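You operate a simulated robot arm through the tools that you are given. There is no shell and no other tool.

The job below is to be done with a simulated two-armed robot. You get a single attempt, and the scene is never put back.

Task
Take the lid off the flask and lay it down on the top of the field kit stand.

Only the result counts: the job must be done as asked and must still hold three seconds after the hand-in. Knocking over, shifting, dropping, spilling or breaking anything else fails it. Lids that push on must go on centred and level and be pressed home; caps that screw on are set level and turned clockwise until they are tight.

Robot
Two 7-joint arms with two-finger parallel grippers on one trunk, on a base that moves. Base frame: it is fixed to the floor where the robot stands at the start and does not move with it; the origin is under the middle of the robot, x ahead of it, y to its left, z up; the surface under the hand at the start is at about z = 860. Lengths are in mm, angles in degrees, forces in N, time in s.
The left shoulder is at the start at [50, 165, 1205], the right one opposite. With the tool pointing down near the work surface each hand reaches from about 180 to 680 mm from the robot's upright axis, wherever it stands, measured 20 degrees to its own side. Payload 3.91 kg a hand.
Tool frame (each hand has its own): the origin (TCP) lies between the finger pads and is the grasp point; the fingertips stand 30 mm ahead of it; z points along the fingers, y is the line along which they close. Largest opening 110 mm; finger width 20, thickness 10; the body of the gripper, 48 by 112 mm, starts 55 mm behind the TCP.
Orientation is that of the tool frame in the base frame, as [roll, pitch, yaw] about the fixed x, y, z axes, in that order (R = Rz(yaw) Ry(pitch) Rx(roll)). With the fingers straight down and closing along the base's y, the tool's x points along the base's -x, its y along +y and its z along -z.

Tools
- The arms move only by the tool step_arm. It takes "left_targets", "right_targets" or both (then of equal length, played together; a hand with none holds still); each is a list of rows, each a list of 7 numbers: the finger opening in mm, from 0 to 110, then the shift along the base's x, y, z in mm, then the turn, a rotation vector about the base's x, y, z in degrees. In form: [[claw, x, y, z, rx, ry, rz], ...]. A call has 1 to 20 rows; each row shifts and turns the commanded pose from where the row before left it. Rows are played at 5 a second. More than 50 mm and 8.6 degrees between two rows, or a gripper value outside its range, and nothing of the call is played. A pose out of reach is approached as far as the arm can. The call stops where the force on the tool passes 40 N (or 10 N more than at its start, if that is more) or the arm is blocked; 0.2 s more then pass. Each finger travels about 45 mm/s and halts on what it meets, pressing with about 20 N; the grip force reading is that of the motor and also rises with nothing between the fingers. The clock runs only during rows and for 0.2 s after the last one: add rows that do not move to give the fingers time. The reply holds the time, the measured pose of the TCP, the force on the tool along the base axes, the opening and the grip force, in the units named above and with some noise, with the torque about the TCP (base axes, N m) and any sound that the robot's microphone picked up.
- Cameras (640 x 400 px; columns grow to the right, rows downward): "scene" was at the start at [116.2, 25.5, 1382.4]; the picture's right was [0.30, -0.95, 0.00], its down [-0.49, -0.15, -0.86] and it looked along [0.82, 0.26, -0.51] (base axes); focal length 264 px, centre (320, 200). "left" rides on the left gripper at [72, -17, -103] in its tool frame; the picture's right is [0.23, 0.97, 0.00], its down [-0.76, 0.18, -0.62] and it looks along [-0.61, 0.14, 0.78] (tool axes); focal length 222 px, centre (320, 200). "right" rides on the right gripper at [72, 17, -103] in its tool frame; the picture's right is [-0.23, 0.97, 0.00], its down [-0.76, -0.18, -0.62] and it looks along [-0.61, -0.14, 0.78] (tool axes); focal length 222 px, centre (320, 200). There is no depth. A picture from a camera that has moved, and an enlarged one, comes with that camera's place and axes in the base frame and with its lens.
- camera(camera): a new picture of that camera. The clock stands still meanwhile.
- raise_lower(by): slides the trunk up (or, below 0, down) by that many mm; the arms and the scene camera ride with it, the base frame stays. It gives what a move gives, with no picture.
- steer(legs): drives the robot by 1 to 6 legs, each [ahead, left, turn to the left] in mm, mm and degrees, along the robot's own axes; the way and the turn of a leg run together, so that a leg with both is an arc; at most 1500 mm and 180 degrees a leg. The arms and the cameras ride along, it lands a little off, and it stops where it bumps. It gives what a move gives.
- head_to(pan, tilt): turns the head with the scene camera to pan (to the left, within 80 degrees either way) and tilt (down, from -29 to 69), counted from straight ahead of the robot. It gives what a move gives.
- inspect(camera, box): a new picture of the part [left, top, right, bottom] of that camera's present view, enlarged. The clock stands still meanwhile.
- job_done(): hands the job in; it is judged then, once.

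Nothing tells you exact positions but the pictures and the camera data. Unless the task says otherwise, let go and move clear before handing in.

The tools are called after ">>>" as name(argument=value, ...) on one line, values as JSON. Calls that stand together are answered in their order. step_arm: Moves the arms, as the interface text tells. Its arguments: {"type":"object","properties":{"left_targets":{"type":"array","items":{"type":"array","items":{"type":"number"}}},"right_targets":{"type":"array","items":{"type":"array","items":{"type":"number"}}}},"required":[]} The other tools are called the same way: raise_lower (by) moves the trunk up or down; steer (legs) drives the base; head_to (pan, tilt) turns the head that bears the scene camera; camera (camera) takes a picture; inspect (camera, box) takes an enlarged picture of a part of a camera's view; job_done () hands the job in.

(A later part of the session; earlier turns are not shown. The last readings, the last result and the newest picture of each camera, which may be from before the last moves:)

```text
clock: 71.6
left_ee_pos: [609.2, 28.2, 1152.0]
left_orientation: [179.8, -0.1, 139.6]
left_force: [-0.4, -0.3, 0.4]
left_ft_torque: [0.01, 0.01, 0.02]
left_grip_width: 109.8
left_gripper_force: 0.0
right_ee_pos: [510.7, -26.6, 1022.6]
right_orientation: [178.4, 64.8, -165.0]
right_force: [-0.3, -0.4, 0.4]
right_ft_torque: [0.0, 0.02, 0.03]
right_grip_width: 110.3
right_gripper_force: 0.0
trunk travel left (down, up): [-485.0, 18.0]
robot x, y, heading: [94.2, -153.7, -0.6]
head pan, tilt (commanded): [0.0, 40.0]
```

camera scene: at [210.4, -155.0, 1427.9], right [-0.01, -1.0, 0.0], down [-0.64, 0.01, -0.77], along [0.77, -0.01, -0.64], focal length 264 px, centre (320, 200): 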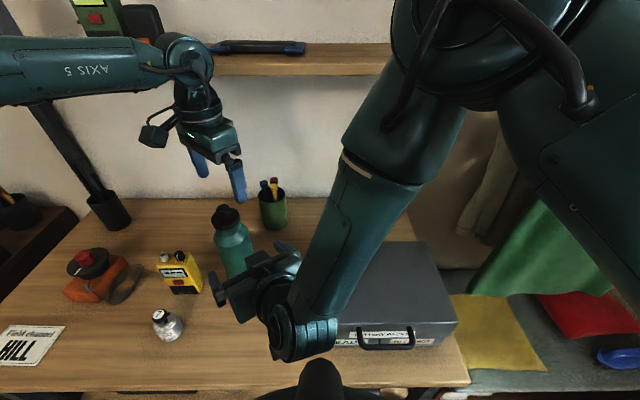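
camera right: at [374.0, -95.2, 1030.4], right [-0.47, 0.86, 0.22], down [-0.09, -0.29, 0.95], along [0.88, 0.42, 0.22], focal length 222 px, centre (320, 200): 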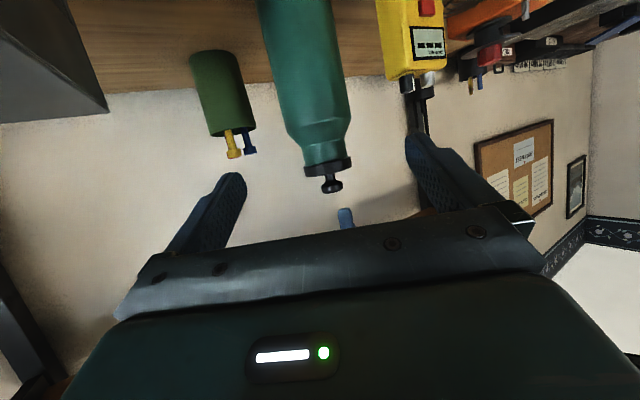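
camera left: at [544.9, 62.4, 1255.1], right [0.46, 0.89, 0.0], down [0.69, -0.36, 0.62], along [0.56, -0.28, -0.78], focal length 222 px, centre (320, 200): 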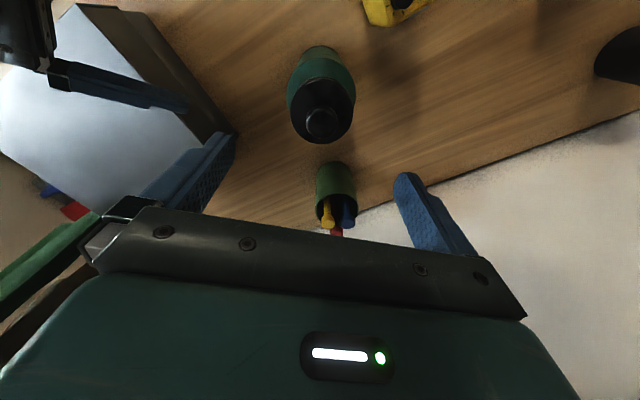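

Now it moves freely at 15° yaw. I shift sideways onto the approach line and lower.

>>> step_arm(right_targets=[[110, 0, 12.5, -12, 0, 0, 0], [110, 0, 12.5, -12, 0, 0, 0], [110, 0, 12, -12, 0, 0, 0], [110, 0, 0, 0, 0, 0, 0]])

>>> camera(camera="right")

>>> camera(camera="left")

```text
clock: 72.6
left_ee_pos: [609.4, 28.1, 1151.2]
left_orientation: [179.7, -0.1, 139.6]
left_force: [0.2, 0.1, -0.1]
left_ft_torque: [-0.01, 0.02, 0.01]
left_grip_width: 110.0
left_gripper_force: 0.1
right_ee_pos: [510.8, 10.8, 986.1]
right_orientation: [178.3, 64.8, -164.9]
right_force: [0.2, 0.0, 0.0]
right_ft_torque: [0.0, 0.04, 0.02]
right_grip_width: 110.0
right_gripper_force: 0.0
trunk travel left (down, up): [-485.0, 18.0]
robot x, y, heading: [98.7, -151.8, -0.5]
head pan, tilt (commanded): [0.0, 40.0]
```

```text
taken
camera right: at [386.6, -9.6, 964.5], right [-0.19, 0.96, 0.22], down [-0.18, -0.25, 0.95], along [0.97, 0.14, 0.21], focal length 222 px, centre (320, 200)
```

right: 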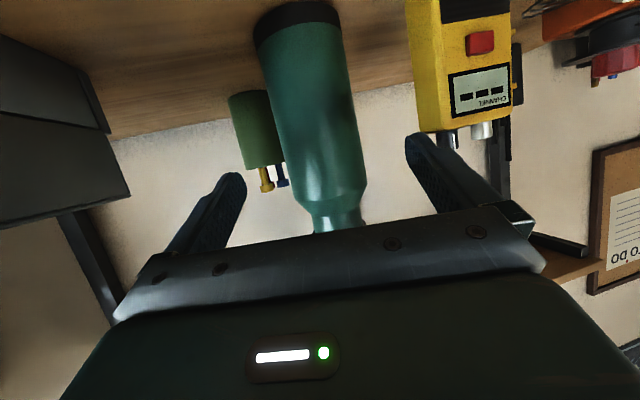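

```text
taken
camera left: at [544.7, 62.2, 1255.3], right [0.46, 0.89, 0.0], down [0.69, -0.36, 0.62], along [0.56, -0.28, -0.78], focal length 222 px, centre (320, 200)
```

left: 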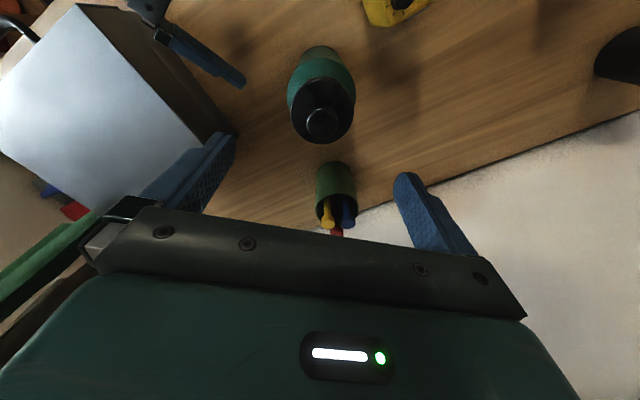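

The flask is centred between the right fingers to ~1.5 mm. I slide in along the 15° line to straddle the body.

>>> step_arm(right_targets=[[110, 15, 3.8, -8, 0, 0, 0], [110, 15, 3.8, -8, 0, 0, 0], [110, 15, 3.8, -8, 0, 0, 0], [110, 0, 0, 0, 0, 0, 0]])

>>> camera(camera="right")

>>> camera(camera="left")

```text
clock: 73.6
left_ee_pos: [610.2, 26.8, 1151.0]
left_orientation: [179.7, -0.1, 139.7]
left_force: [0.5, 0.6, -0.4]
left_ft_torque: [-0.03, -0.01, 0.0]
left_grip_width: 109.8
left_gripper_force: 0.1
right_ee_pos: [552.9, 21.4, 962.4]
right_orientation: [178.3, 64.8, -164.9]
right_force: [0.2, -0.1, 0.1]
right_ft_torque: [0.0, -0.01, 0.02]
right_grip_width: 110.2
right_gripper_force: 0.0
trunk travel left (down, up): [-485.0, 18.0]
robot x, y, heading: [94.4, -154.2, -0.5]
head pan, tilt (commanded): [0.0, 40.0]
```

```text
taken
camera right: at [430.4, -0.1, 941.3], right [-0.19, 0.96, 0.22], down [-0.17, -0.25, 0.95], along [0.97, 0.14, 0.21], focal length 222 px, centre (320, 200)
```

right: 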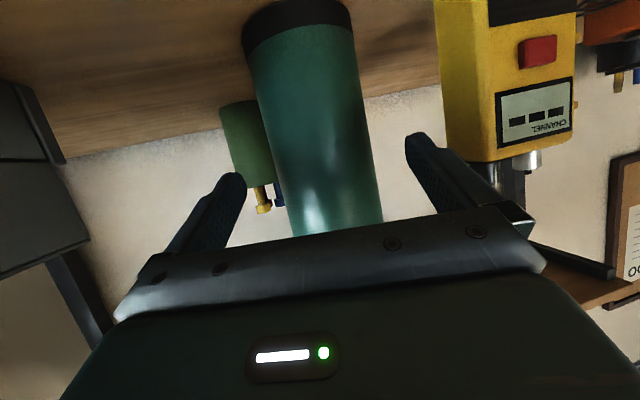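

```text
taken
camera left: at [544.7, 62.3, 1255.3], right [0.46, 0.89, 0.0], down [0.69, -0.36, 0.62], along [0.56, -0.28, -0.78], focal length 222 px, centre (320, 200)
```

left: 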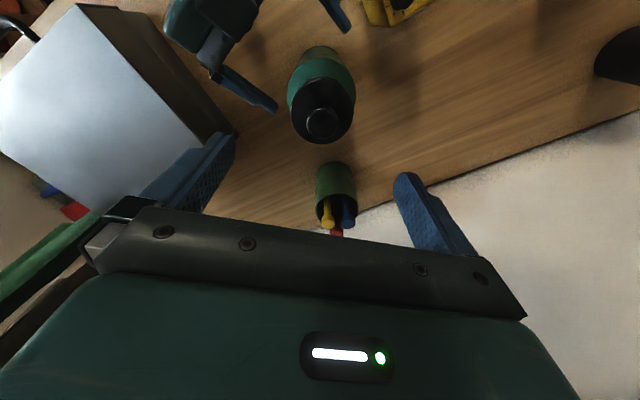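

Centred. I move the last 34 mm in and close gently.

>>> step_arm(right_targets=[[110, 16.5, 4.4, -7, 0, 0, 0], [110, 16, 4.2, -7, 0, 0, 0], [110, 0, 0, 0, 0, 0, 0]])

>>> camera(camera="right")

>>> camera(camera="left")

```text
clock: 74.4
left_ee_pos: [609.3, 27.6, 1151.1]
left_orientation: [179.8, -0.1, 139.7]
left_force: [-0.5, -0.3, 0.1]
left_ft_torque: [0.0, 0.01, 0.0]
left_grip_width: 110.0
left_gripper_force: 0.0
right_ee_pos: [585.7, 30.2, 948.0]
right_orientation: [178.3, 64.8, -164.8]
right_force: [-0.4, 0.0, -0.2]
right_ft_torque: [0.03, 0.01, -0.03]
right_grip_width: 109.8
right_gripper_force: 0.0
trunk travel left (down, up): [-485.0, 18.0]
robot x, y, heading: [95.0, -152.3, -0.6]
head pan, tilt (commanded): [0.0, 40.0]
```

```text
taken
camera right: at [463.1, 9.3, 926.7], right [-0.19, 0.96, 0.22], down [-0.17, -0.25, 0.95], along [0.97, 0.14, 0.21], focal length 222 px, centre (320, 200)
```

right: 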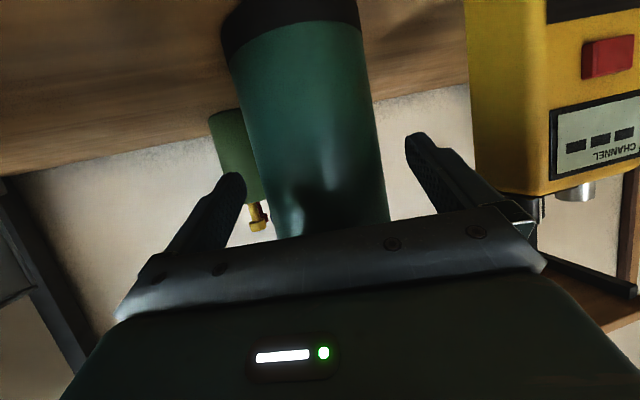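

```text
taken
camera left: at [544.7, 62.3, 1255.2], right [0.46, 0.89, 0.0], down [0.69, -0.36, 0.62], along [0.56, -0.28, -0.78], focal length 222 px, centre (320, 200)
```

left: 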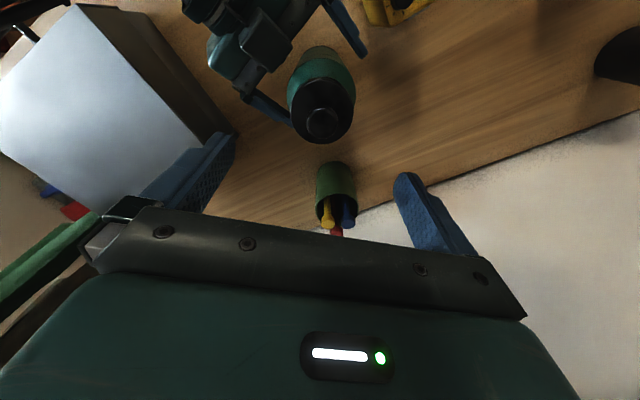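

Well centred (within half a millimetre). Closing on the flask body.

>>> step_arm(right_targets=[[96, 0, 0, 0, 0, 0, 0], [86, 0, 0, 0, 0, 0, 0], [82, 0, 0, 0, 0, 0, 0], [79, 0, 0, 0, 0, 0, 0], [77, 0, 0, 0, 0, 0, 0], [75, 0, 0, 0, 0, 0, 0], [73, 0, 0, 0, 0, 0, 0], [71, 0, 0, 0, 0, 0, 0], [69, 0, 0, 0, 0, 0, 0], [69, 0, 0, 0, 0, 0, 0]])

>>> inspect(camera="left", box=[240, 60, 400, 160])

```text
clock: 76.6
left_ee_pos: [610.2, 27.1, 1152.0]
left_orientation: [179.8, 0.0, 139.7]
left_force: [-0.7, 0.1, 0.1]
left_ft_torque: [0.0, 0.01, -0.03]
left_grip_width: 110.0
left_gripper_force: 0.2
right_ee_pos: [586.1, 29.9, 948.6]
right_orientation: [178.3, 64.7, -164.8]
right_force: [0.0, 3.4, 1.4]
right_ft_torque: [0.04, -0.01, 0.03]
right_grip_width: 72.0
right_gripper_force: 19.5
trunk travel left (down, up): [-485.0, 18.0]
robot x, y, heading: [97.1, -153.1, -0.4]
head pan, tilt (commanded): [0.0, 40.0]
```

```text
4.00 times, centred on (320, 110) of left
camera zoom: at [544.6, 62.6, 1255.3], right [0.46, 0.89, 0.0], down [0.69, -0.36, 0.62], along [0.56, -0.28, -0.78], focal length 888 px, centre (320, 560)
```

zoom: 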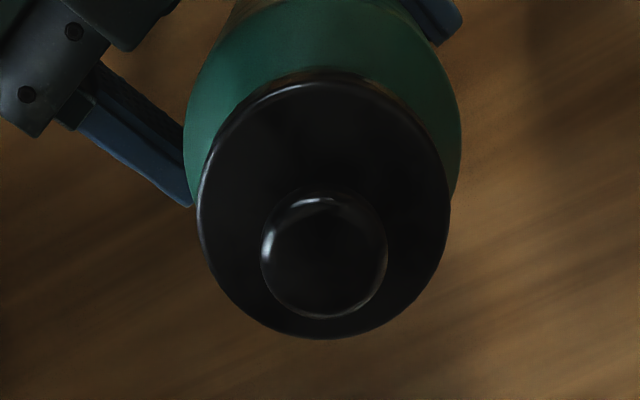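

The right hand holds the flask (about 1 mm or less of shift). I now centre the left hand over the knob (move −8, +4), narrowing the fingers to 66 mm, and check again.

>>> step_arm(left_targets=[[90, -4, 2.1, 0, 0, 0, 0], [75, -4, 2.1, 0, 0, 0, 0], [66, 0, 0, -10, 0, 0, 0], [66, 0, 0, -10, 0, 0, 0], [66, 0, 0, 0, 0, 0, 0]])

>>> camera(camera="left")

>>> inspect(camera="left", box=[240, 80, 400, 180])

>>> inspect(camera="scene", box=[150, 120, 310, 270])

```text
clock: 77.8
left_ee_pos: [601.8, 32.4, 1132.0]
left_orientation: [179.8, 0.0, 139.7]
left_force: [-0.2, -0.1, 0.3]
left_ft_torque: [-0.01, 0.02, 0.02]
left_grip_width: 66.1
left_gripper_force: 0.1
right_ee_pos: [585.2, 29.5, 948.9]
right_orientation: [178.4, 64.8, -164.7]
right_force: [-1.0, 3.2, 2.8]
right_ft_torque: [-0.01, 0.02, 0.03]
right_grip_width: 72.1
right_gripper_force: 20.3
trunk travel left (down, up): [-485.0, 18.0]
robot x, y, heading: [93.6, -150.1, -0.2]
head pan, tilt (commanded): [0.0, 40.0]
```

```text
taken
camera left: at [536.4, 66.5, 1235.6], right [0.46, 0.89, 0.0], down [0.69, -0.36, 0.62], along [0.56, -0.28, -0.78], focal length 222 px, centre (320, 200)
```

left: 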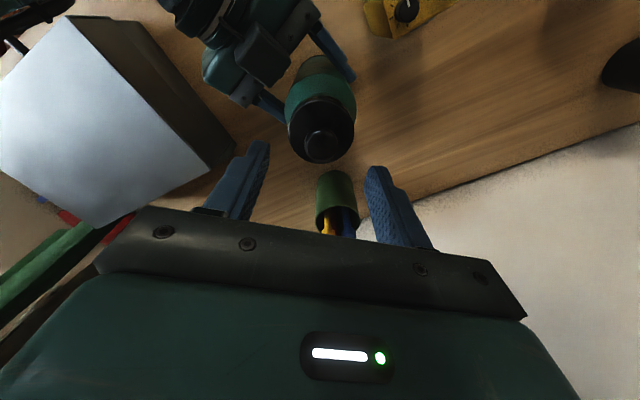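

```text
4.00 times, centred on (320, 130) of left
camera zoom: at [536.4, 66.5, 1235.6], right [0.46, 0.89, 0.0], down [0.69, -0.36, 0.62], along [0.56, -0.28, -0.78], focal length 888 px, centre (320, 480)
```

zoom: 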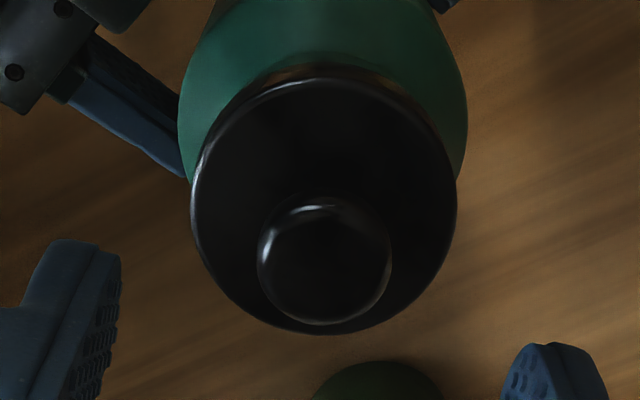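

```text
2.67 times, centred on (230, 195) of scene
camera zoom: at [209.9, -154.8, 1427.9], right [-0.01, -1.0, 0.0], down [-0.64, 0.01, -0.77], along [0.77, -0.01, -0.64], focal length 704 px, centre (560, 213)
```

zoom: 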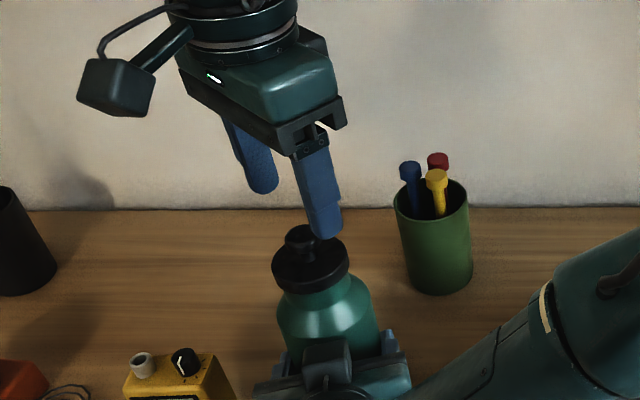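

The knob is centred under the left TCP within a millimetre. I lower 40 mm so the fingertips (z ≈ 1062) sit beside the knob, just above the disc.

>>> step_arm(left_targets=[[66, 0, 0, -10, 0, 0, 0], [66, 0, 0, -10, 0, 0, 0], [66, 0, 0, -10, 0, 0, 0], [66, 0, 0, -8, 0, 0, 0], [66, 0, 0, 0, 0, 0, 0]])

>>> camera(camera="left")

>>> inspect(camera="left", box=[220, 90, 420, 230])

>>> inspect(camera="scene", box=[180, 150, 280, 240])

```text
clock: 79.0
left_ee_pos: [602.0, 31.9, 1091.8]
left_orientation: [179.7, 0.0, 139.8]
left_force: [-0.7, -0.4, 0.7]
left_ft_torque: [0.01, 0.01, -0.01]
left_grip_width: 65.9
left_gripper_force: 0.0
right_ee_pos: [587.7, 29.4, 948.2]
right_orientation: [178.3, 64.8, -164.8]
right_force: [-0.8, 2.2, 3.5]
right_ft_torque: [-0.07, -0.06, 0.03]
right_grip_width: 72.2
right_gripper_force: 20.4
trunk travel left (down, up): [-485.0, 18.0]
robot x, y, heading: [93.0, -153.8, -0.4]
head pan, tilt (commanded): [0.0, 40.0]
```

```text
taken
camera left: at [536.0, 66.2, 1196.2], right [0.46, 0.89, 0.0], down [0.7, -0.36, 0.62], along [0.56, -0.28, -0.78], focal length 222 px, centre (320, 200)
```

left: 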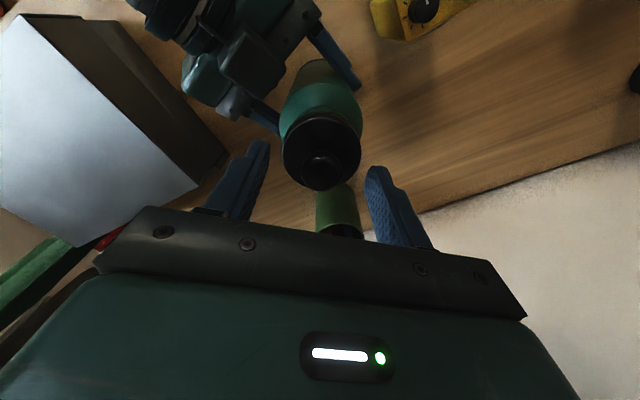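

```text
2.86 times, centred on (320, 160) of left
camera zoom: at [536.0, 66.2, 1196.2], right [0.46, 0.89, 0.0], down [0.7, -0.36, 0.62], along [0.56, -0.28, -0.78], focal length 635 px, centre (320, 314)
```

zoom: 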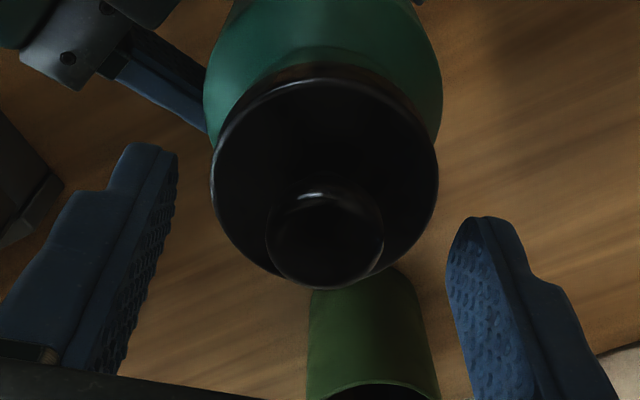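

```text
4.44 times, centred on (230, 195) of scene
camera zoom: at [209.9, -154.9, 1427.9], right [-0.01, -1.0, 0.0], down [-0.64, 0.01, -0.77], along [0.77, -0.01, -0.64], focal length 1173 px, centre (720, 222)
```

zoom: 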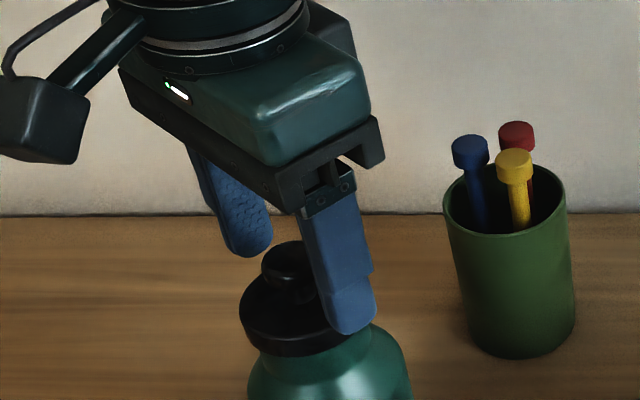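

Fingertips sit beside the knob, centred to about 0.5 mm. I raise 2 mm for clearance over the disc and close on the knob.

>>> step_arm(left_targets=[[60, 0, 0, 2, 0, 0, 0], [48, 0, 0, 0, 0, 0, 0], [40, 0, 0, 0, 0, 0, 0], [34, 0, 0, 0, 0, 0, 0], [31, 0, 0, 0, 0, 0, 0], [29, 0, 0, 0, 0, 0, 0], [27, 0, 0, 0, 0, 0, 0], [25, 0, 0, 0, 0, 0, 0], [22, 0, 0, 0, 0, 0, 0], [20, 0, 0, 0, 0, 0, 0], [20, 0, 0, 0, 0, 0, 0]])

>>> inspect(camera="left", box=[220, 90, 420, 230])

>>> inspect(camera="scene", box=[180, 150, 280, 240])

```text
clock: 81.4
left_ee_pos: [601.0, 32.0, 1094.3]
left_orientation: [179.8, 0.0, 139.7]
left_force: [0.3, -0.6, -0.7]
left_ft_torque: [0.01, 0.01, -0.02]
left_grip_width: 24.4
left_gripper_force: 20.2
right_ee_pos: [586.2, 29.7, 949.3]
right_orientation: [178.3, 64.8, -164.9]
right_force: [0.2, 1.8, 2.9]
right_ft_torque: [-0.15, -0.13, 0.06]
right_grip_width: 72.3
right_gripper_force: 20.3
trunk travel left (down, up): [-485.0, 18.0]
robot x, y, heading: [94.0, -151.0, -0.6]
head pan, tilt (commanded): [0.0, 40.0]
heard: snap
```

```text
2.86 times, centred on (320, 160) of left
camera zoom: at [536.2, 66.6, 1198.6], right [0.46, 0.89, 0.0], down [0.69, -0.36, 0.62], along [0.56, -0.28, -0.78], focal length 635 px, centre (320, 314)
```

zoom: 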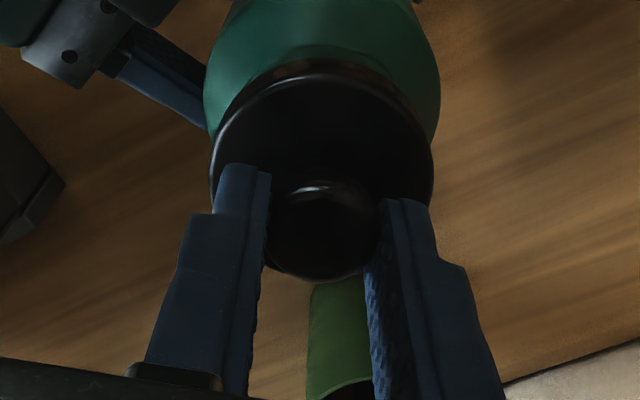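

```text
4.44 times, centred on (230, 195) of scene
camera zoom: at [209.9, -155.0, 1427.9], right [-0.01, -1.0, 0.0], down [-0.64, 0.01, -0.77], along [0.77, -0.01, -0.64], focal length 1173 px, centre (720, 222)
```

zoom: 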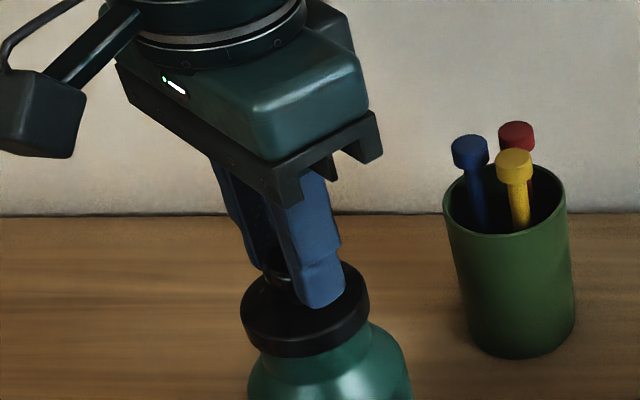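

The knob is gripped (24.4 mm, 20 N) and a "snap" was heard – possibly the lid's seat letting go. I pull up gently in small steps, watching forces.

>>> step_arm(left_targets=[[18, 0, 0, 1.5, 0, 0, 0], [18, 0, 0, 1.5, 0, 0, 0], [18, 0, 0, 1.5, 0, 0, 0], [18, 0, 0, 0, 0, 0, 0]])

>>> inspect(camera="scene", box=[180, 150, 280, 240])

>>> inspect(camera="left", box=[220, 90, 420, 230])

```text
clock: 82.4
left_ee_pos: [603.5, 31.9, 1099.7]
left_orientation: [179.9, -0.1, 139.7]
left_force: [0.0, 0.1, 0.6]
left_ft_torque: [-0.01, -0.01, -0.03]
left_grip_width: 24.4
left_gripper_force: 19.8
right_ee_pos: [586.1, 29.7, 947.2]
right_orientation: [178.3, 64.8, -165.0]
right_force: [0.3, 0.2, 3.8]
right_ft_torque: [-0.22, -0.13, 0.05]
right_grip_width: 72.1
right_gripper_force: 20.2
trunk travel left (down, up): [-485.0, 18.0]
robot x, y, heading: [94.6, -151.9, -0.6]
head pan, tilt (commanded): [0.0, 40.0]
```

```text
4.44 times, centred on (230, 195) of scene
camera zoom: at [209.9, -155.1, 1427.9], right [-0.01, -1.0, 0.0], down [-0.64, 0.01, -0.77], along [0.77, -0.01, -0.64], focal length 1173 px, centre (720, 222)
```

zoom: 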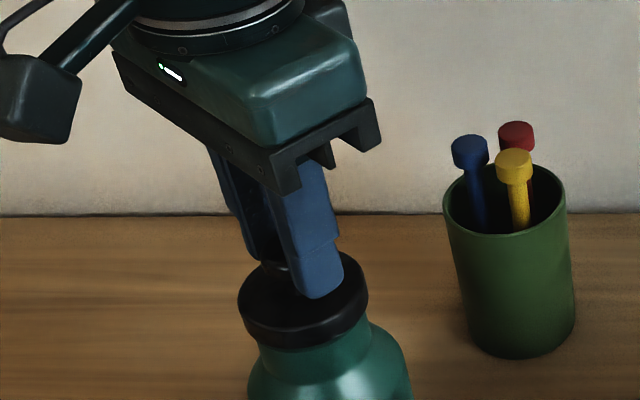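

```text
2.86 times, centred on (320, 160) of left
camera zoom: at [536.8, 66.4, 1204.0], right [0.46, 0.89, 0.0], down [0.69, -0.36, 0.62], along [0.56, -0.28, -0.78], focal length 635 px, centre (320, 314)
```

zoom: 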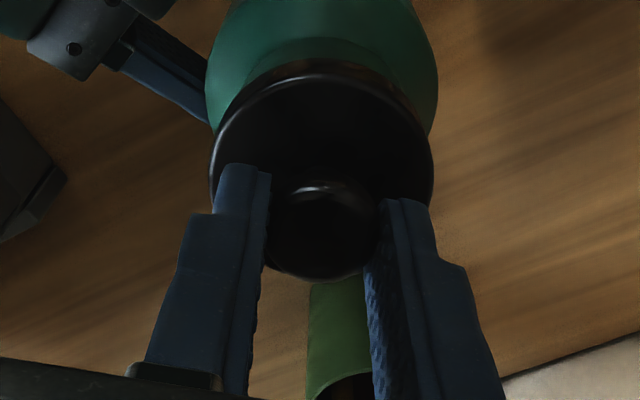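

The lid is rising with the hand, without resistance – it is loose. I lift it straight up clear of the neck.

>>> step_arm(left_targets=[[18, 0, 0, 4, 0, 0, 0], [18, 0, 0, 4, 0, 0, 0], [18, 0, 0, 4, 0, 0, 0], [18, 0, 0, 4, 0, 0, 0], [18, 0, 0, 5, 0, 0, 0], [18, 0, 0, 5, 0, 0, 0], [18, 0, 0, 5, 0, 0, 0], [18, 0, 0, 5, 0, 0, 0], [18, 0, 0, 0, 0, 0, 0]])

>>> camera(camera="scene")

>>> inspect(camera="scene", box=[160, 120, 300, 270])

>>> camera(camera="left")

```text
clock: 84.4
left_ee_pos: [602.1, 31.2, 1136.9]
left_orientation: [179.8, 0.0, 139.8]
left_force: [0.1, 0.2, -0.3]
left_ft_torque: [0.03, 0.02, 0.02]
left_grip_width: 18.0
left_gripper_force: 0.1
right_ee_pos: [586.8, 29.2, 949.0]
right_orientation: [178.3, 64.7, -164.8]
right_force: [0.6, 0.2, 2.9]
right_ft_torque: [-0.29, -0.15, 0.05]
right_grip_width: 71.8
right_gripper_force: 19.5
trunk travel left (down, up): [-485.0, 18.0]
robot x, y, heading: [98.9, -153.9, -0.6]
head pan, tilt (commanded): [0.0, 40.0]
```

```text
taken
camera scene: at [210.0, -155.1, 1427.9], right [-0.01, -1.0, 0.0], down [-0.64, 0.01, -0.77], along [0.77, -0.01, -0.64], focal length 264 px, centre (320, 200)
```

scene: 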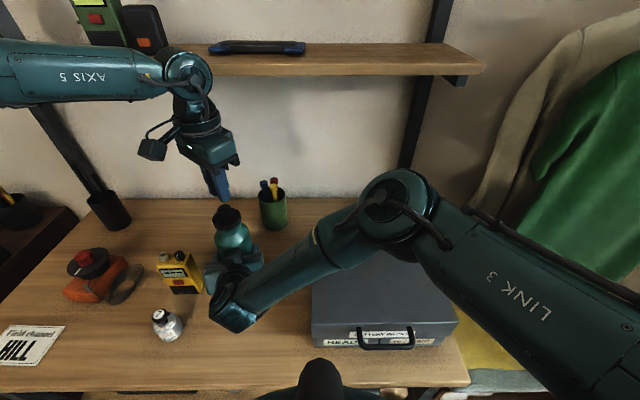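

```text
2.67 times, centred on (230, 195) of scene
camera zoom: at [210.0, -155.1, 1427.9], right [-0.01, -1.0, 0.0], down [-0.64, 0.01, -0.77], along [0.77, -0.01, -0.64], focal length 704 px, centre (560, 213)
```

zoom: 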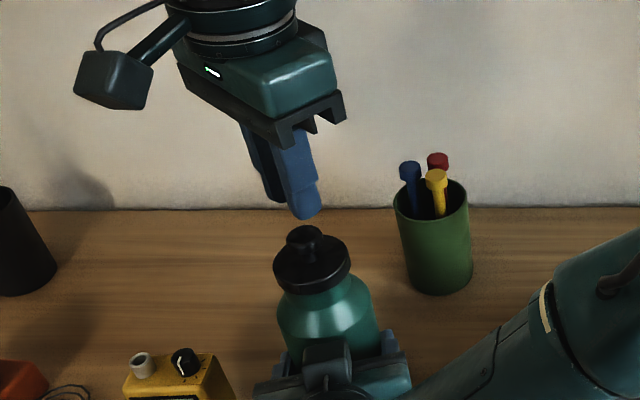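

```text
taken
camera left: at [536.4, 65.9, 1240.0], right [0.46, 0.89, 0.0], down [0.69, -0.36, 0.62], along [0.56, -0.28, -0.78], focal length 222 px, centre (320, 200)
```

left: 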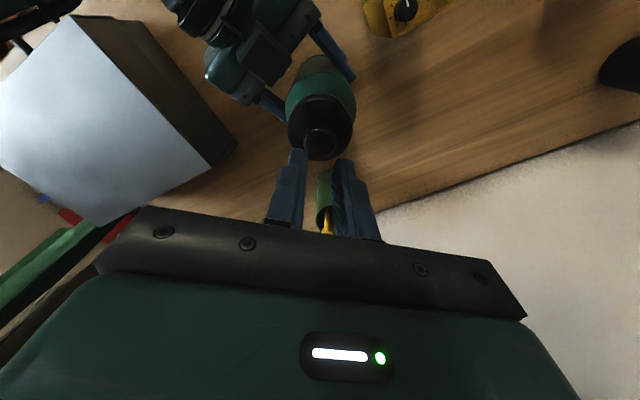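

The knob slipped out of the fingers (they closed to 18 mm), so the lid is still on or resting on the flask. I look closely at the lid's state.

>>> inspect(camera="left", box=[250, 60, 390, 170])

>>> inspect(camera="scene", box=[190, 180, 270, 240])

>>> camera(camera="right")

```text
3.64 times, centred on (320, 115) of left
camera zoom: at [536.4, 65.9, 1240.0], right [0.46, 0.89, 0.0], down [0.69, -0.36, 0.62], along [0.56, -0.28, -0.78], focal length 808 px, centre (320, 509)
```

zoom: 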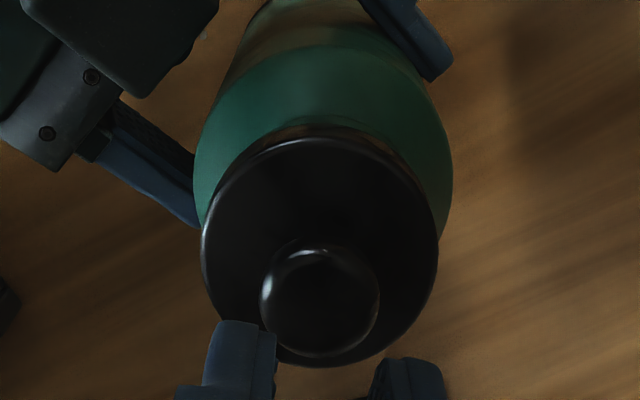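

```text
6.67 times, centred on (230, 210) of scene
camera zoom: at [210.0, -155.1, 1427.9], right [-0.01, -1.0, 0.0], down [-0.64, 0.01, -0.77], along [0.77, -0.01, -0.64], focal length 1760 px, centre (920, 133)
```

zoom: 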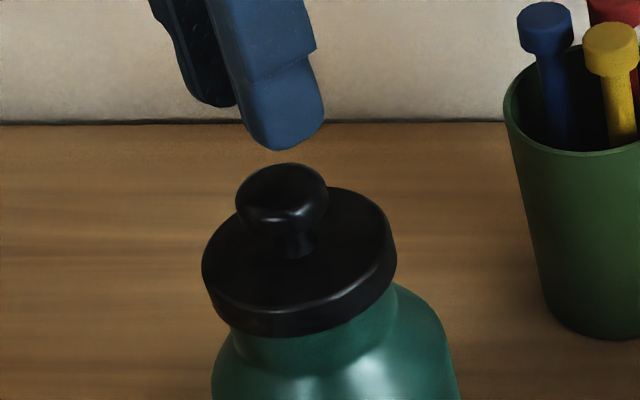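

```text
taken
camera right: at [463.0, 9.3, 926.9], right [-0.19, 0.96, 0.22], down [-0.18, -0.25, 0.95], along [0.97, 0.14, 0.21], focal length 222 px, centre (320, 200)
```

right: 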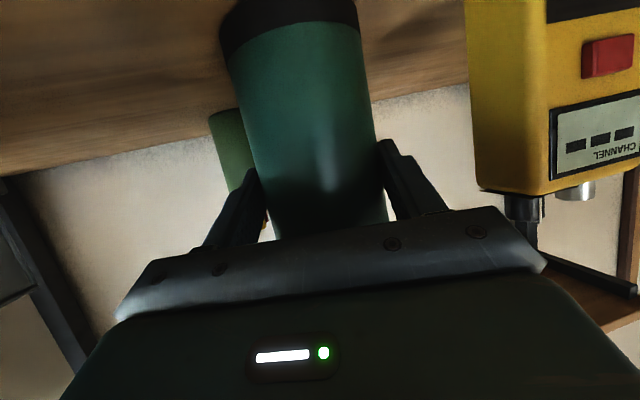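

The lid dropped back to its seat height (knob still at z ≈ 1075, centred), so the rounded knob simply squeezed out of the tips. I will instead grip the 57 mm disc by its straight side wall; first I turn the hand back toward yaw 172° to keep the fingers away from the right wrist box, and open to 76 mm.

>>> step_arm(left_targets=[[40, 0, 0, 0, 0, 0, 8], [60, 0, 0, 0, 0, 0, 8], [76, 0.6, -1, 0, 0, 0, 8], [76, 0, 0, 0, 0, 0, 8], [76, 0, 0, 0, 0, 0, 0]])

>>> camera(camera="left")

>>> inspect(camera="left", box=[240, 70, 400, 170])

>>> inspect(camera="scene", box=[170, 130, 290, 250])

```text
clock: 85.6
left_ee_pos: [601.4, 30.9, 1135.8]
left_orientation: [179.8, -0.2, 171.8]
left_force: [-0.1, -0.7, -0.5]
left_ft_torque: [0.0, 0.02, 0.02]
left_grip_width: 76.0
left_gripper_force: 0.1
right_ee_pos: [586.4, 30.7, 947.9]
right_orientation: [178.3, 64.8, -164.9]
right_force: [1.5, 0.2, 2.9]
right_ft_torque: [-0.25, -0.12, 0.02]
right_grip_width: 72.0
right_gripper_force: 19.9
trunk travel left (down, up): [-485.0, 18.0]
robot x, y, heading: [96.6, -154.6, -0.4]
head pan, tilt (commanded): [0.0, 40.0]
```

```text
taken
camera left: at [529.2, 24.8, 1239.6], right [-0.09, 1.0, 0.0], down [0.78, 0.07, 0.62], along [0.62, 0.06, -0.78], focal length 222 px, centre (320, 200)
```

left: 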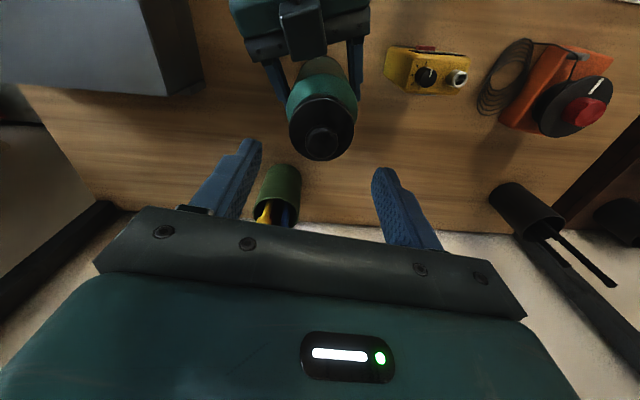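

```text
4.00 times, centred on (320, 120) of left
camera zoom: at [529.2, 24.8, 1239.6], right [-0.09, 1.0, 0.0], down [0.78, 0.07, 0.62], along [0.62, 0.06, -0.78], focal length 888 px, centre (320, 520)
```

zoom: 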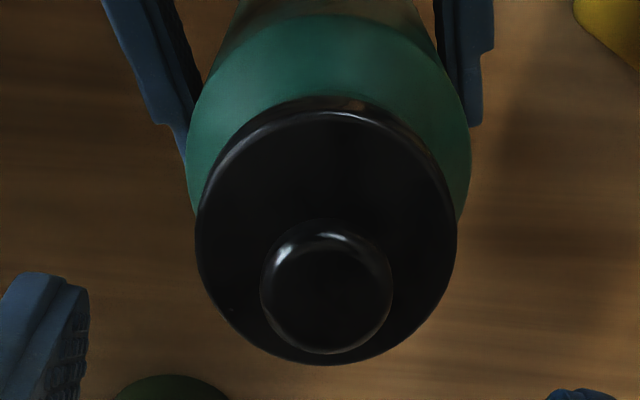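

```text
3.33 times, centred on (230, 190) of scene
camera zoom: at [210.0, -155.1, 1427.9], right [-0.01, -1.0, 0.0], down [-0.64, 0.01, -0.77], along [0.77, -0.01, -0.64], focal length 880 px, centre (620, 233)
```

zoom: 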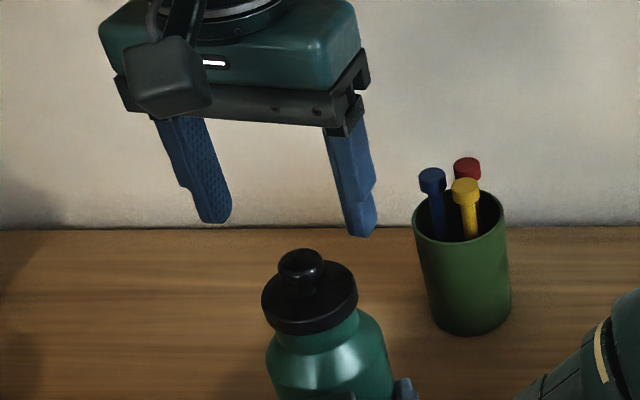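

Centred again within 1 mm. I descend so the fingertips come down beside the disc, level with its lower edge (TCP ≈ 1077).

>>> step_arm(left_targets=[[76, 0, 0, -10, 0, 0, 0], [76, 0, 0, -10, 0, 0, 0], [76, 0, 0, -10, 0, 0, 0], [76, 0, 0, -10, 0, 0, 0], [76, 0, 0, -10, 0, 0, 0], [76, 0, 0, -8, 0, 0, 0], [76, 0, 0, 0, 0, 0, 0]])

>>> inspect(camera="left", box=[220, 110, 420, 250])

>>> inspect(camera="scene", box=[180, 160, 280, 240])

```text
clock: 87.2
left_ee_pos: [603.9, 30.3, 1077.5]
left_orientation: [179.8, 0.1, 171.8]
left_force: [0.1, 0.3, 0.2]
left_ft_torque: [-0.02, 0.0, 0.01]
left_grip_width: 75.8
left_gripper_force: 0.0
right_ee_pos: [586.5, 29.3, 948.7]
right_orientation: [178.3, 64.8, -164.9]
right_force: [0.4, -0.1, 3.3]
right_ft_torque: [-0.28, -0.14, 0.02]
right_grip_width: 72.2
right_gripper_force: 20.1
trunk travel left (down, up): [-485.0, 18.0]
robot x, y, heading: [96.3, -150.4, -0.5]
head pan, tilt (commanded): [0.0, 40.0]
```

```text
2.86 times, centred on (320, 180) of left
camera zoom: at [530.5, 24.7, 1181.6], right [-0.09, 1.0, 0.0], down [0.78, 0.06, 0.62], along [0.62, 0.06, -0.78], focal length 635 px, centre (320, 257)
```

zoom: 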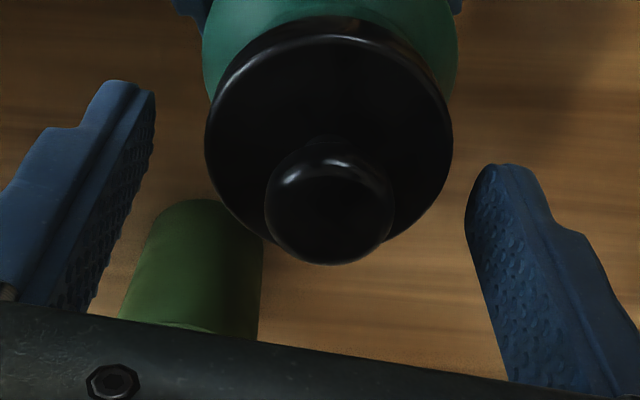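

```text
5.00 times, centred on (230, 200) of scene
camera zoom: at [210.0, -155.2, 1427.9], right [-0.01, -1.0, 0.0], down [-0.64, 0.01, -0.77], along [0.77, -0.01, -0.64], focal length 1320 px, centre (770, 200)
```

zoom: 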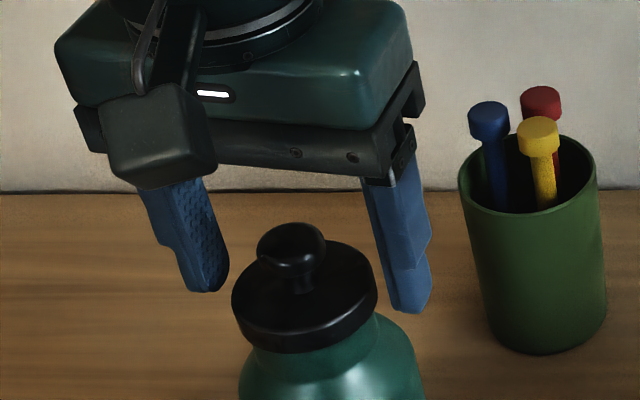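

The fingers straddle the disc evenly. I go 2 mm lower and close on the disc's rim slowly.

>>> step_arm(left_targets=[[70, 0, 0.4, -2, 0, 0, 0], [65, 0, 0, 0, 0, 0, 0], [62, 0, 0, 0, 0, 0, 0], [60, 0, 0, 0, 0, 0, 0], [59, 0, 0, 0, 0, 0, 0], [58, 0, 0, 0, 0, 0, 0], [57, 0, 0, 0, 0, 0, 0], [56, 0, 0, 0, 0, 0, 0], [54, 0, 0, 0, 0, 0, 0], [52, 0, 0, 0, 0, 0, 0], [50, 0, 0, 0, 0, 0, 0]])

>>> inspect(camera="left", box=[220, 110, 420, 250])

>>> inspect(camera="scene", box=[180, 160, 280, 240])

```text
clock: 89.6
left_ee_pos: [603.1, 30.6, 1076.4]
left_orientation: [179.7, -0.1, 171.6]
left_force: [0.2, 0.0, 0.4]
left_ft_torque: [0.01, 0.0, 0.04]
left_grip_width: 53.6
left_gripper_force: 20.0
right_ee_pos: [586.9, 29.7, 947.6]
right_orientation: [178.3, 64.8, -165.0]
right_force: [1.1, -0.1, 2.7]
right_ft_torque: [-0.3, -0.05, 0.02]
right_grip_width: 72.1
right_gripper_force: 20.4
trunk travel left (down, up): [-485.0, 18.0]
robot x, y, heading: [97.8, -150.5, -0.7]
head pan, tilt (commanded): [0.0, 40.0]
```

```text
2.86 times, centred on (320, 180) of left
camera zoom: at [530.1, 25.1, 1179.8], right [-0.08, 1.0, 0.0], down [0.78, 0.06, 0.62], along [0.62, 0.06, -0.78], focal length 635 px, centre (320, 257)
```

zoom: 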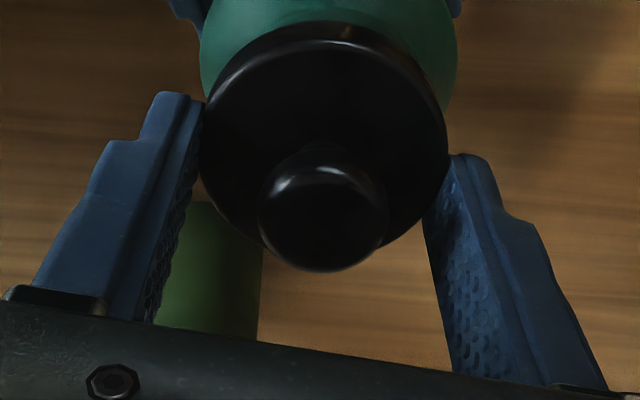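

```text
5.00 times, centred on (230, 200) of scene
camera zoom: at [210.0, -155.2, 1427.9], right [-0.01, -1.0, 0.0], down [-0.64, 0.01, -0.77], along [0.77, -0.01, -0.64], focal length 1320 px, centre (770, 200)
```

zoom: 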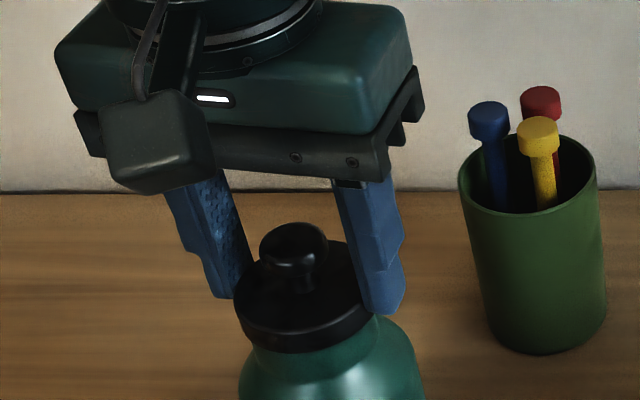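

The rim is gripped firmly (53.6 mm, 20 N). I pull up slowly and check that the lid follows.

>>> step_arm(left_targets=[[45, 0, 0, 1, 0, 0, 0], [45, 0, 0, 1.5, 0, 0, 0], [45, 0, 0, 1.5, 0, 0, 0], [45, 0, 0, 1.5, 0, 0, 0], [45, 0, 0, 0, 0, 0, 0]])

>>> inspect(camera="scene", box=[180, 160, 280, 240])

>>> inspect(camera="left", box=[220, 110, 420, 250])

```text
clock: 90.8
left_ee_pos: [602.5, 30.6, 1082.6]
left_orientation: [179.8, -0.2, 171.7]
left_force: [-0.1, 0.0, -0.8]
left_ft_torque: [0.05, -0.02, -0.02]
left_grip_width: 53.6
left_gripper_force: 20.8
right_ee_pos: [586.9, 28.7, 947.6]
right_orientation: [178.2, 64.8, -164.8]
right_force: [0.8, -0.5, 3.1]
right_ft_torque: [-0.32, -0.05, 0.03]
right_grip_width: 72.0
right_gripper_force: 20.3
trunk travel left (down, up): [-485.0, 18.0]
robot x, y, heading: [95.4, -152.8, -0.5]
head pan, tilt (commanded): [0.0, 40.0]
```

```text
5.00 times, centred on (230, 200) of scene
camera zoom: at [210.0, -155.2, 1427.9], right [-0.01, -1.0, 0.0], down [-0.64, 0.01, -0.77], along [0.77, -0.01, -0.64], focal length 1320 px, centre (770, 200)
```

zoom: 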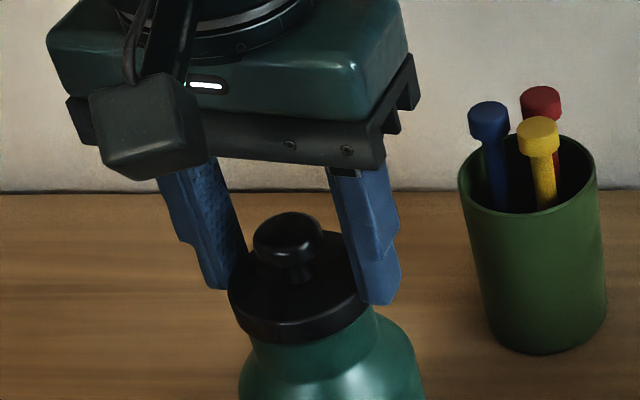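

```text
2.86 times, centred on (320, 180) of left
camera zoom: at [529.6, 25.7, 1185.8], right [-0.08, 1.0, 0.0], down [0.78, 0.06, 0.62], along [0.62, 0.06, -0.78], focal length 635 px, centre (320, 257)
```

zoom: 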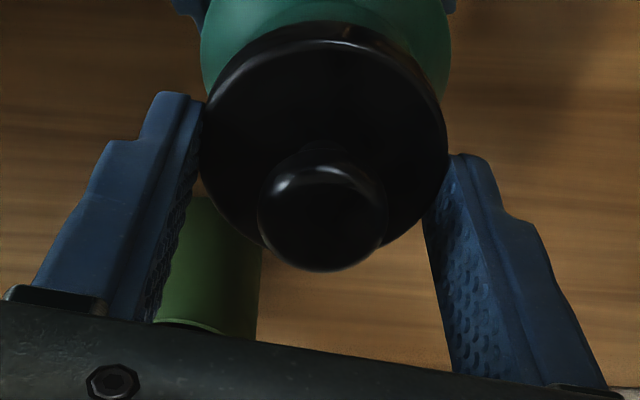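

The lid follows the hand with no resistance. I keep lifting straight up.

>>> step_arm(left_targets=[[45, 0, 0, 2, 0, 0, 0], [45, 0, 0, 2, 0, 0, 0], [45, 0, 0, 2, 0, 0, 0], [45, 0, 0, 2, 0, 0, 0], [45, 0, 0, 2, 0, 0, 0], [45, 0, 0, 2, 0, 0, 0], [45, 0, 0, 2, 0, 0, 0], [45, 0, 0, 2, 0, 0, 0], [45, 0, 0, 0, 0, 0, 0]])

>>> inspect(camera="scene", box=[180, 150, 280, 240])

>>> inspect(camera="left", box=[220, 80, 420, 250])

```text
clock: 92.8
left_ee_pos: [603.6, 31.2, 1097.0]
left_orientation: [179.9, -0.1, 171.8]
left_force: [-0.1, 0.5, -0.5]
left_ft_torque: [-0.01, -0.04, 0.03]
left_grip_width: 53.9
left_gripper_force: 19.9
right_ee_pos: [586.4, 29.9, 948.1]
right_orientation: [178.3, 64.7, -164.8]
right_force: [0.8, -1.1, 1.9]
right_ft_torque: [-0.29, -0.1, 0.02]
right_grip_width: 72.2
right_gripper_force: 19.5
trunk travel left (down, up): [-485.0, 18.0]
robot x, y, heading: [95.5, -147.8, -0.7]
head pan, tilt (commanded): [0.0, 40.0]
```

```text
4.44 times, centred on (230, 195) of scene
camera zoom: at [210.1, -155.2, 1427.9], right [-0.01, -1.0, 0.0], down [-0.64, 0.01, -0.77], along [0.77, -0.01, -0.64], focal length 1173 px, centre (720, 222)
```

zoom: 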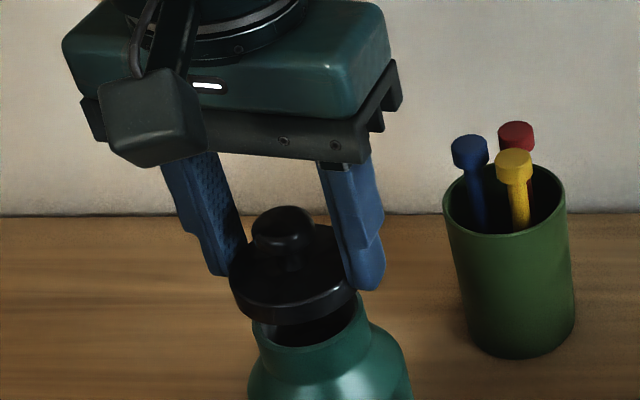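

```text
2.35 times, centred on (320, 165) of left
camera zoom: at [529.9, 25.8, 1201.3], right [-0.08, 1.0, 0.0], down [0.78, 0.06, 0.62], along [0.62, 0.06, -0.78], focal length 523 px, centre (320, 282)
```

zoom: 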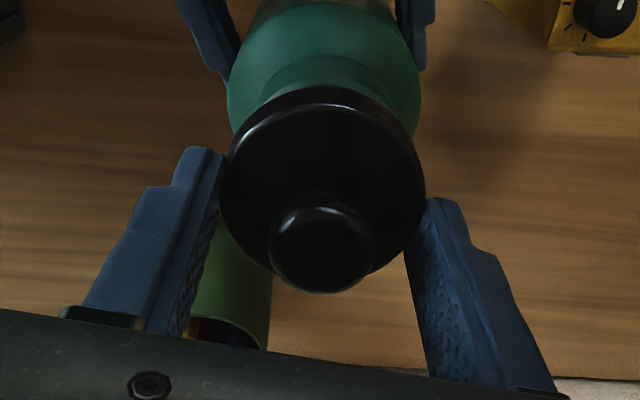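

The lid is off – the open mouth of the flask is visible. I lift 40 mm more, then let the right hand release the flask.

>>> step_arm(left_targets=[[45, 0, 0, 4, 0, 0, 0], [45, 0, 0, 6, 0, 0, 0], [45, 0, 0, 6, 0, 0, 0], [45, 0, 0, 6, 0, 0, 0], [45, 0, 0, 6, 0, 0, 0], [45, 0, 0, 6, 0, 0, 0], [45, 0, 0, 6, 0, 0, 0], [45, 0, 0, 0, 0, 0, 0]])

>>> inspect(camera="scene", box=[150, 110, 310, 270])

>>> inspect(camera="left", box=[200, 40, 440, 250])

```text
clock: 94.6
left_ee_pos: [603.0, 30.6, 1137.0]
left_orientation: [179.8, -0.1, 171.6]
left_force: [0.1, -0.2, -1.2]
left_ft_torque: [0.01, 0.0, -0.02]
left_grip_width: 53.6
left_gripper_force: 20.2
right_ee_pos: [585.9, 30.1, 948.3]
right_orientation: [178.3, 64.9, -164.8]
right_force: [0.3, 0.4, 2.6]
right_ft_torque: [-0.27, -0.07, -0.05]
right_grip_width: 71.8
right_gripper_force: 19.6
trunk travel left (down, up): [-485.0, 18.0]
robot x, y, heading: [94.5, -153.5, -0.6]
head pan, tilt (commanded): [0.0, 40.0]
```

```text
2.50 times, centred on (230, 190) of scene
camera zoom: at [210.1, -155.2, 1427.9], right [-0.01, -1.0, 0.0], down [-0.64, 0.01, -0.77], along [0.77, -0.01, -0.64], focal length 660 px, centre (545, 225)
```

zoom: 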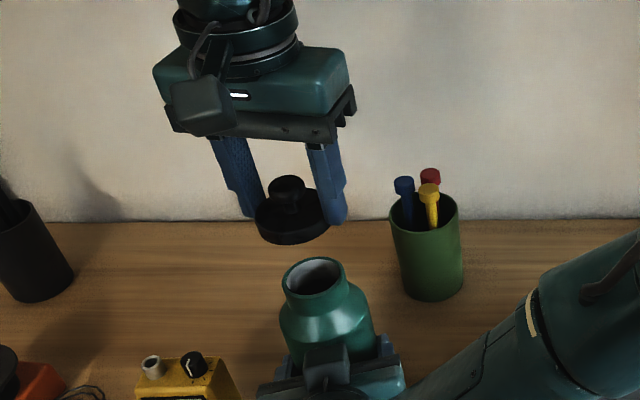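

```text
1.90 times, centred on (320, 145) of left
camera zoom: at [529.7, 25.7, 1240.5], right [-0.08, 1.0, 0.0], down [0.78, 0.06, 0.62], along [0.62, 0.06, -0.78], focal length 423 px, centre (320, 305)
```

zoom: 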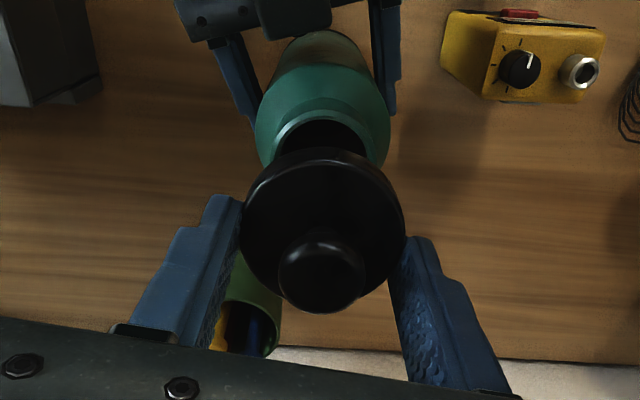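

The lid hangs securely in the left hand, the flask is open and upright. I open the right gripper gently and back it straight out.

>>> step_arm(right_targets=[[74, 0, 0, 0, 0, 0, 0], [77, 0, 0, 0, 0, 0, 0], [82, 0, 0, 0, 0, 0, 0], [96, 0, 0, 0, 0, 0, 0], [110, 0, 0, 0, 0, 0, 0], [110, 0, 0, 0, 0, 0, 0]])

>>> camera(camera="right")

>>> inspect(camera="left", box=[200, 40, 440, 250])

```text
clock: 96.0
left_ee_pos: [601.9, 30.6, 1136.7]
left_orientation: [179.8, -0.1, 171.7]
left_force: [-0.2, 0.6, -0.4]
left_ft_torque: [-0.01, -0.03, 0.01]
left_grip_width: 53.7
left_gripper_force: 19.7
right_ee_pos: [587.4, 29.5, 948.5]
right_orientation: [178.3, 64.7, -164.9]
right_force: [-1.2, 0.0, -0.2]
right_ft_torque: [-0.01, 0.01, 0.0]
right_grip_width: 109.9
right_gripper_force: 0.0
trunk travel left (down, up): [-485.0, 18.0]
robot x, y, heading: [95.8, -155.7, -0.7]
head pan, tilt (commanded): [0.0, 40.0]
```

```text
taken
camera right: at [463.0, 9.3, 926.8], right [-0.19, 0.96, 0.22], down [-0.17, -0.25, 0.95], along [0.97, 0.14, 0.21], focal length 222 px, centre (320, 200)
```

right: 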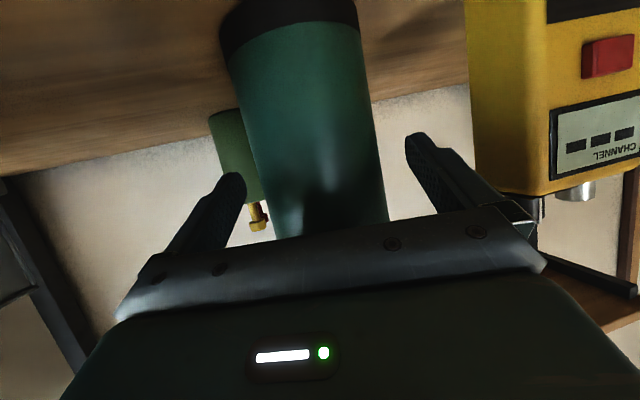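

```text
1.90 times, centred on (320, 145) of left
camera zoom: at [529.8, 25.7, 1240.3], right [-0.08, 1.0, 0.0], down [0.78, 0.06, 0.62], along [0.62, 0.06, -0.78], focal length 423 px, centre (320, 305)
```

zoom: 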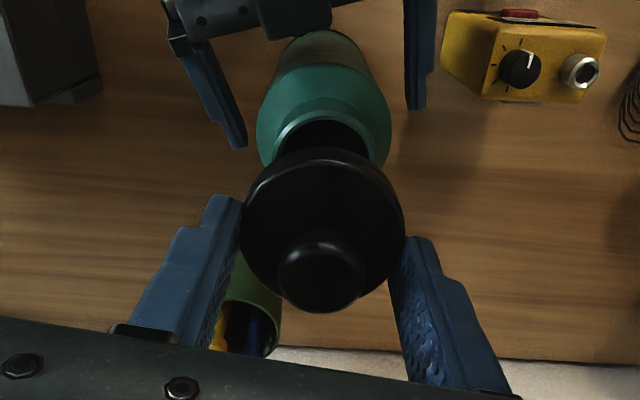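

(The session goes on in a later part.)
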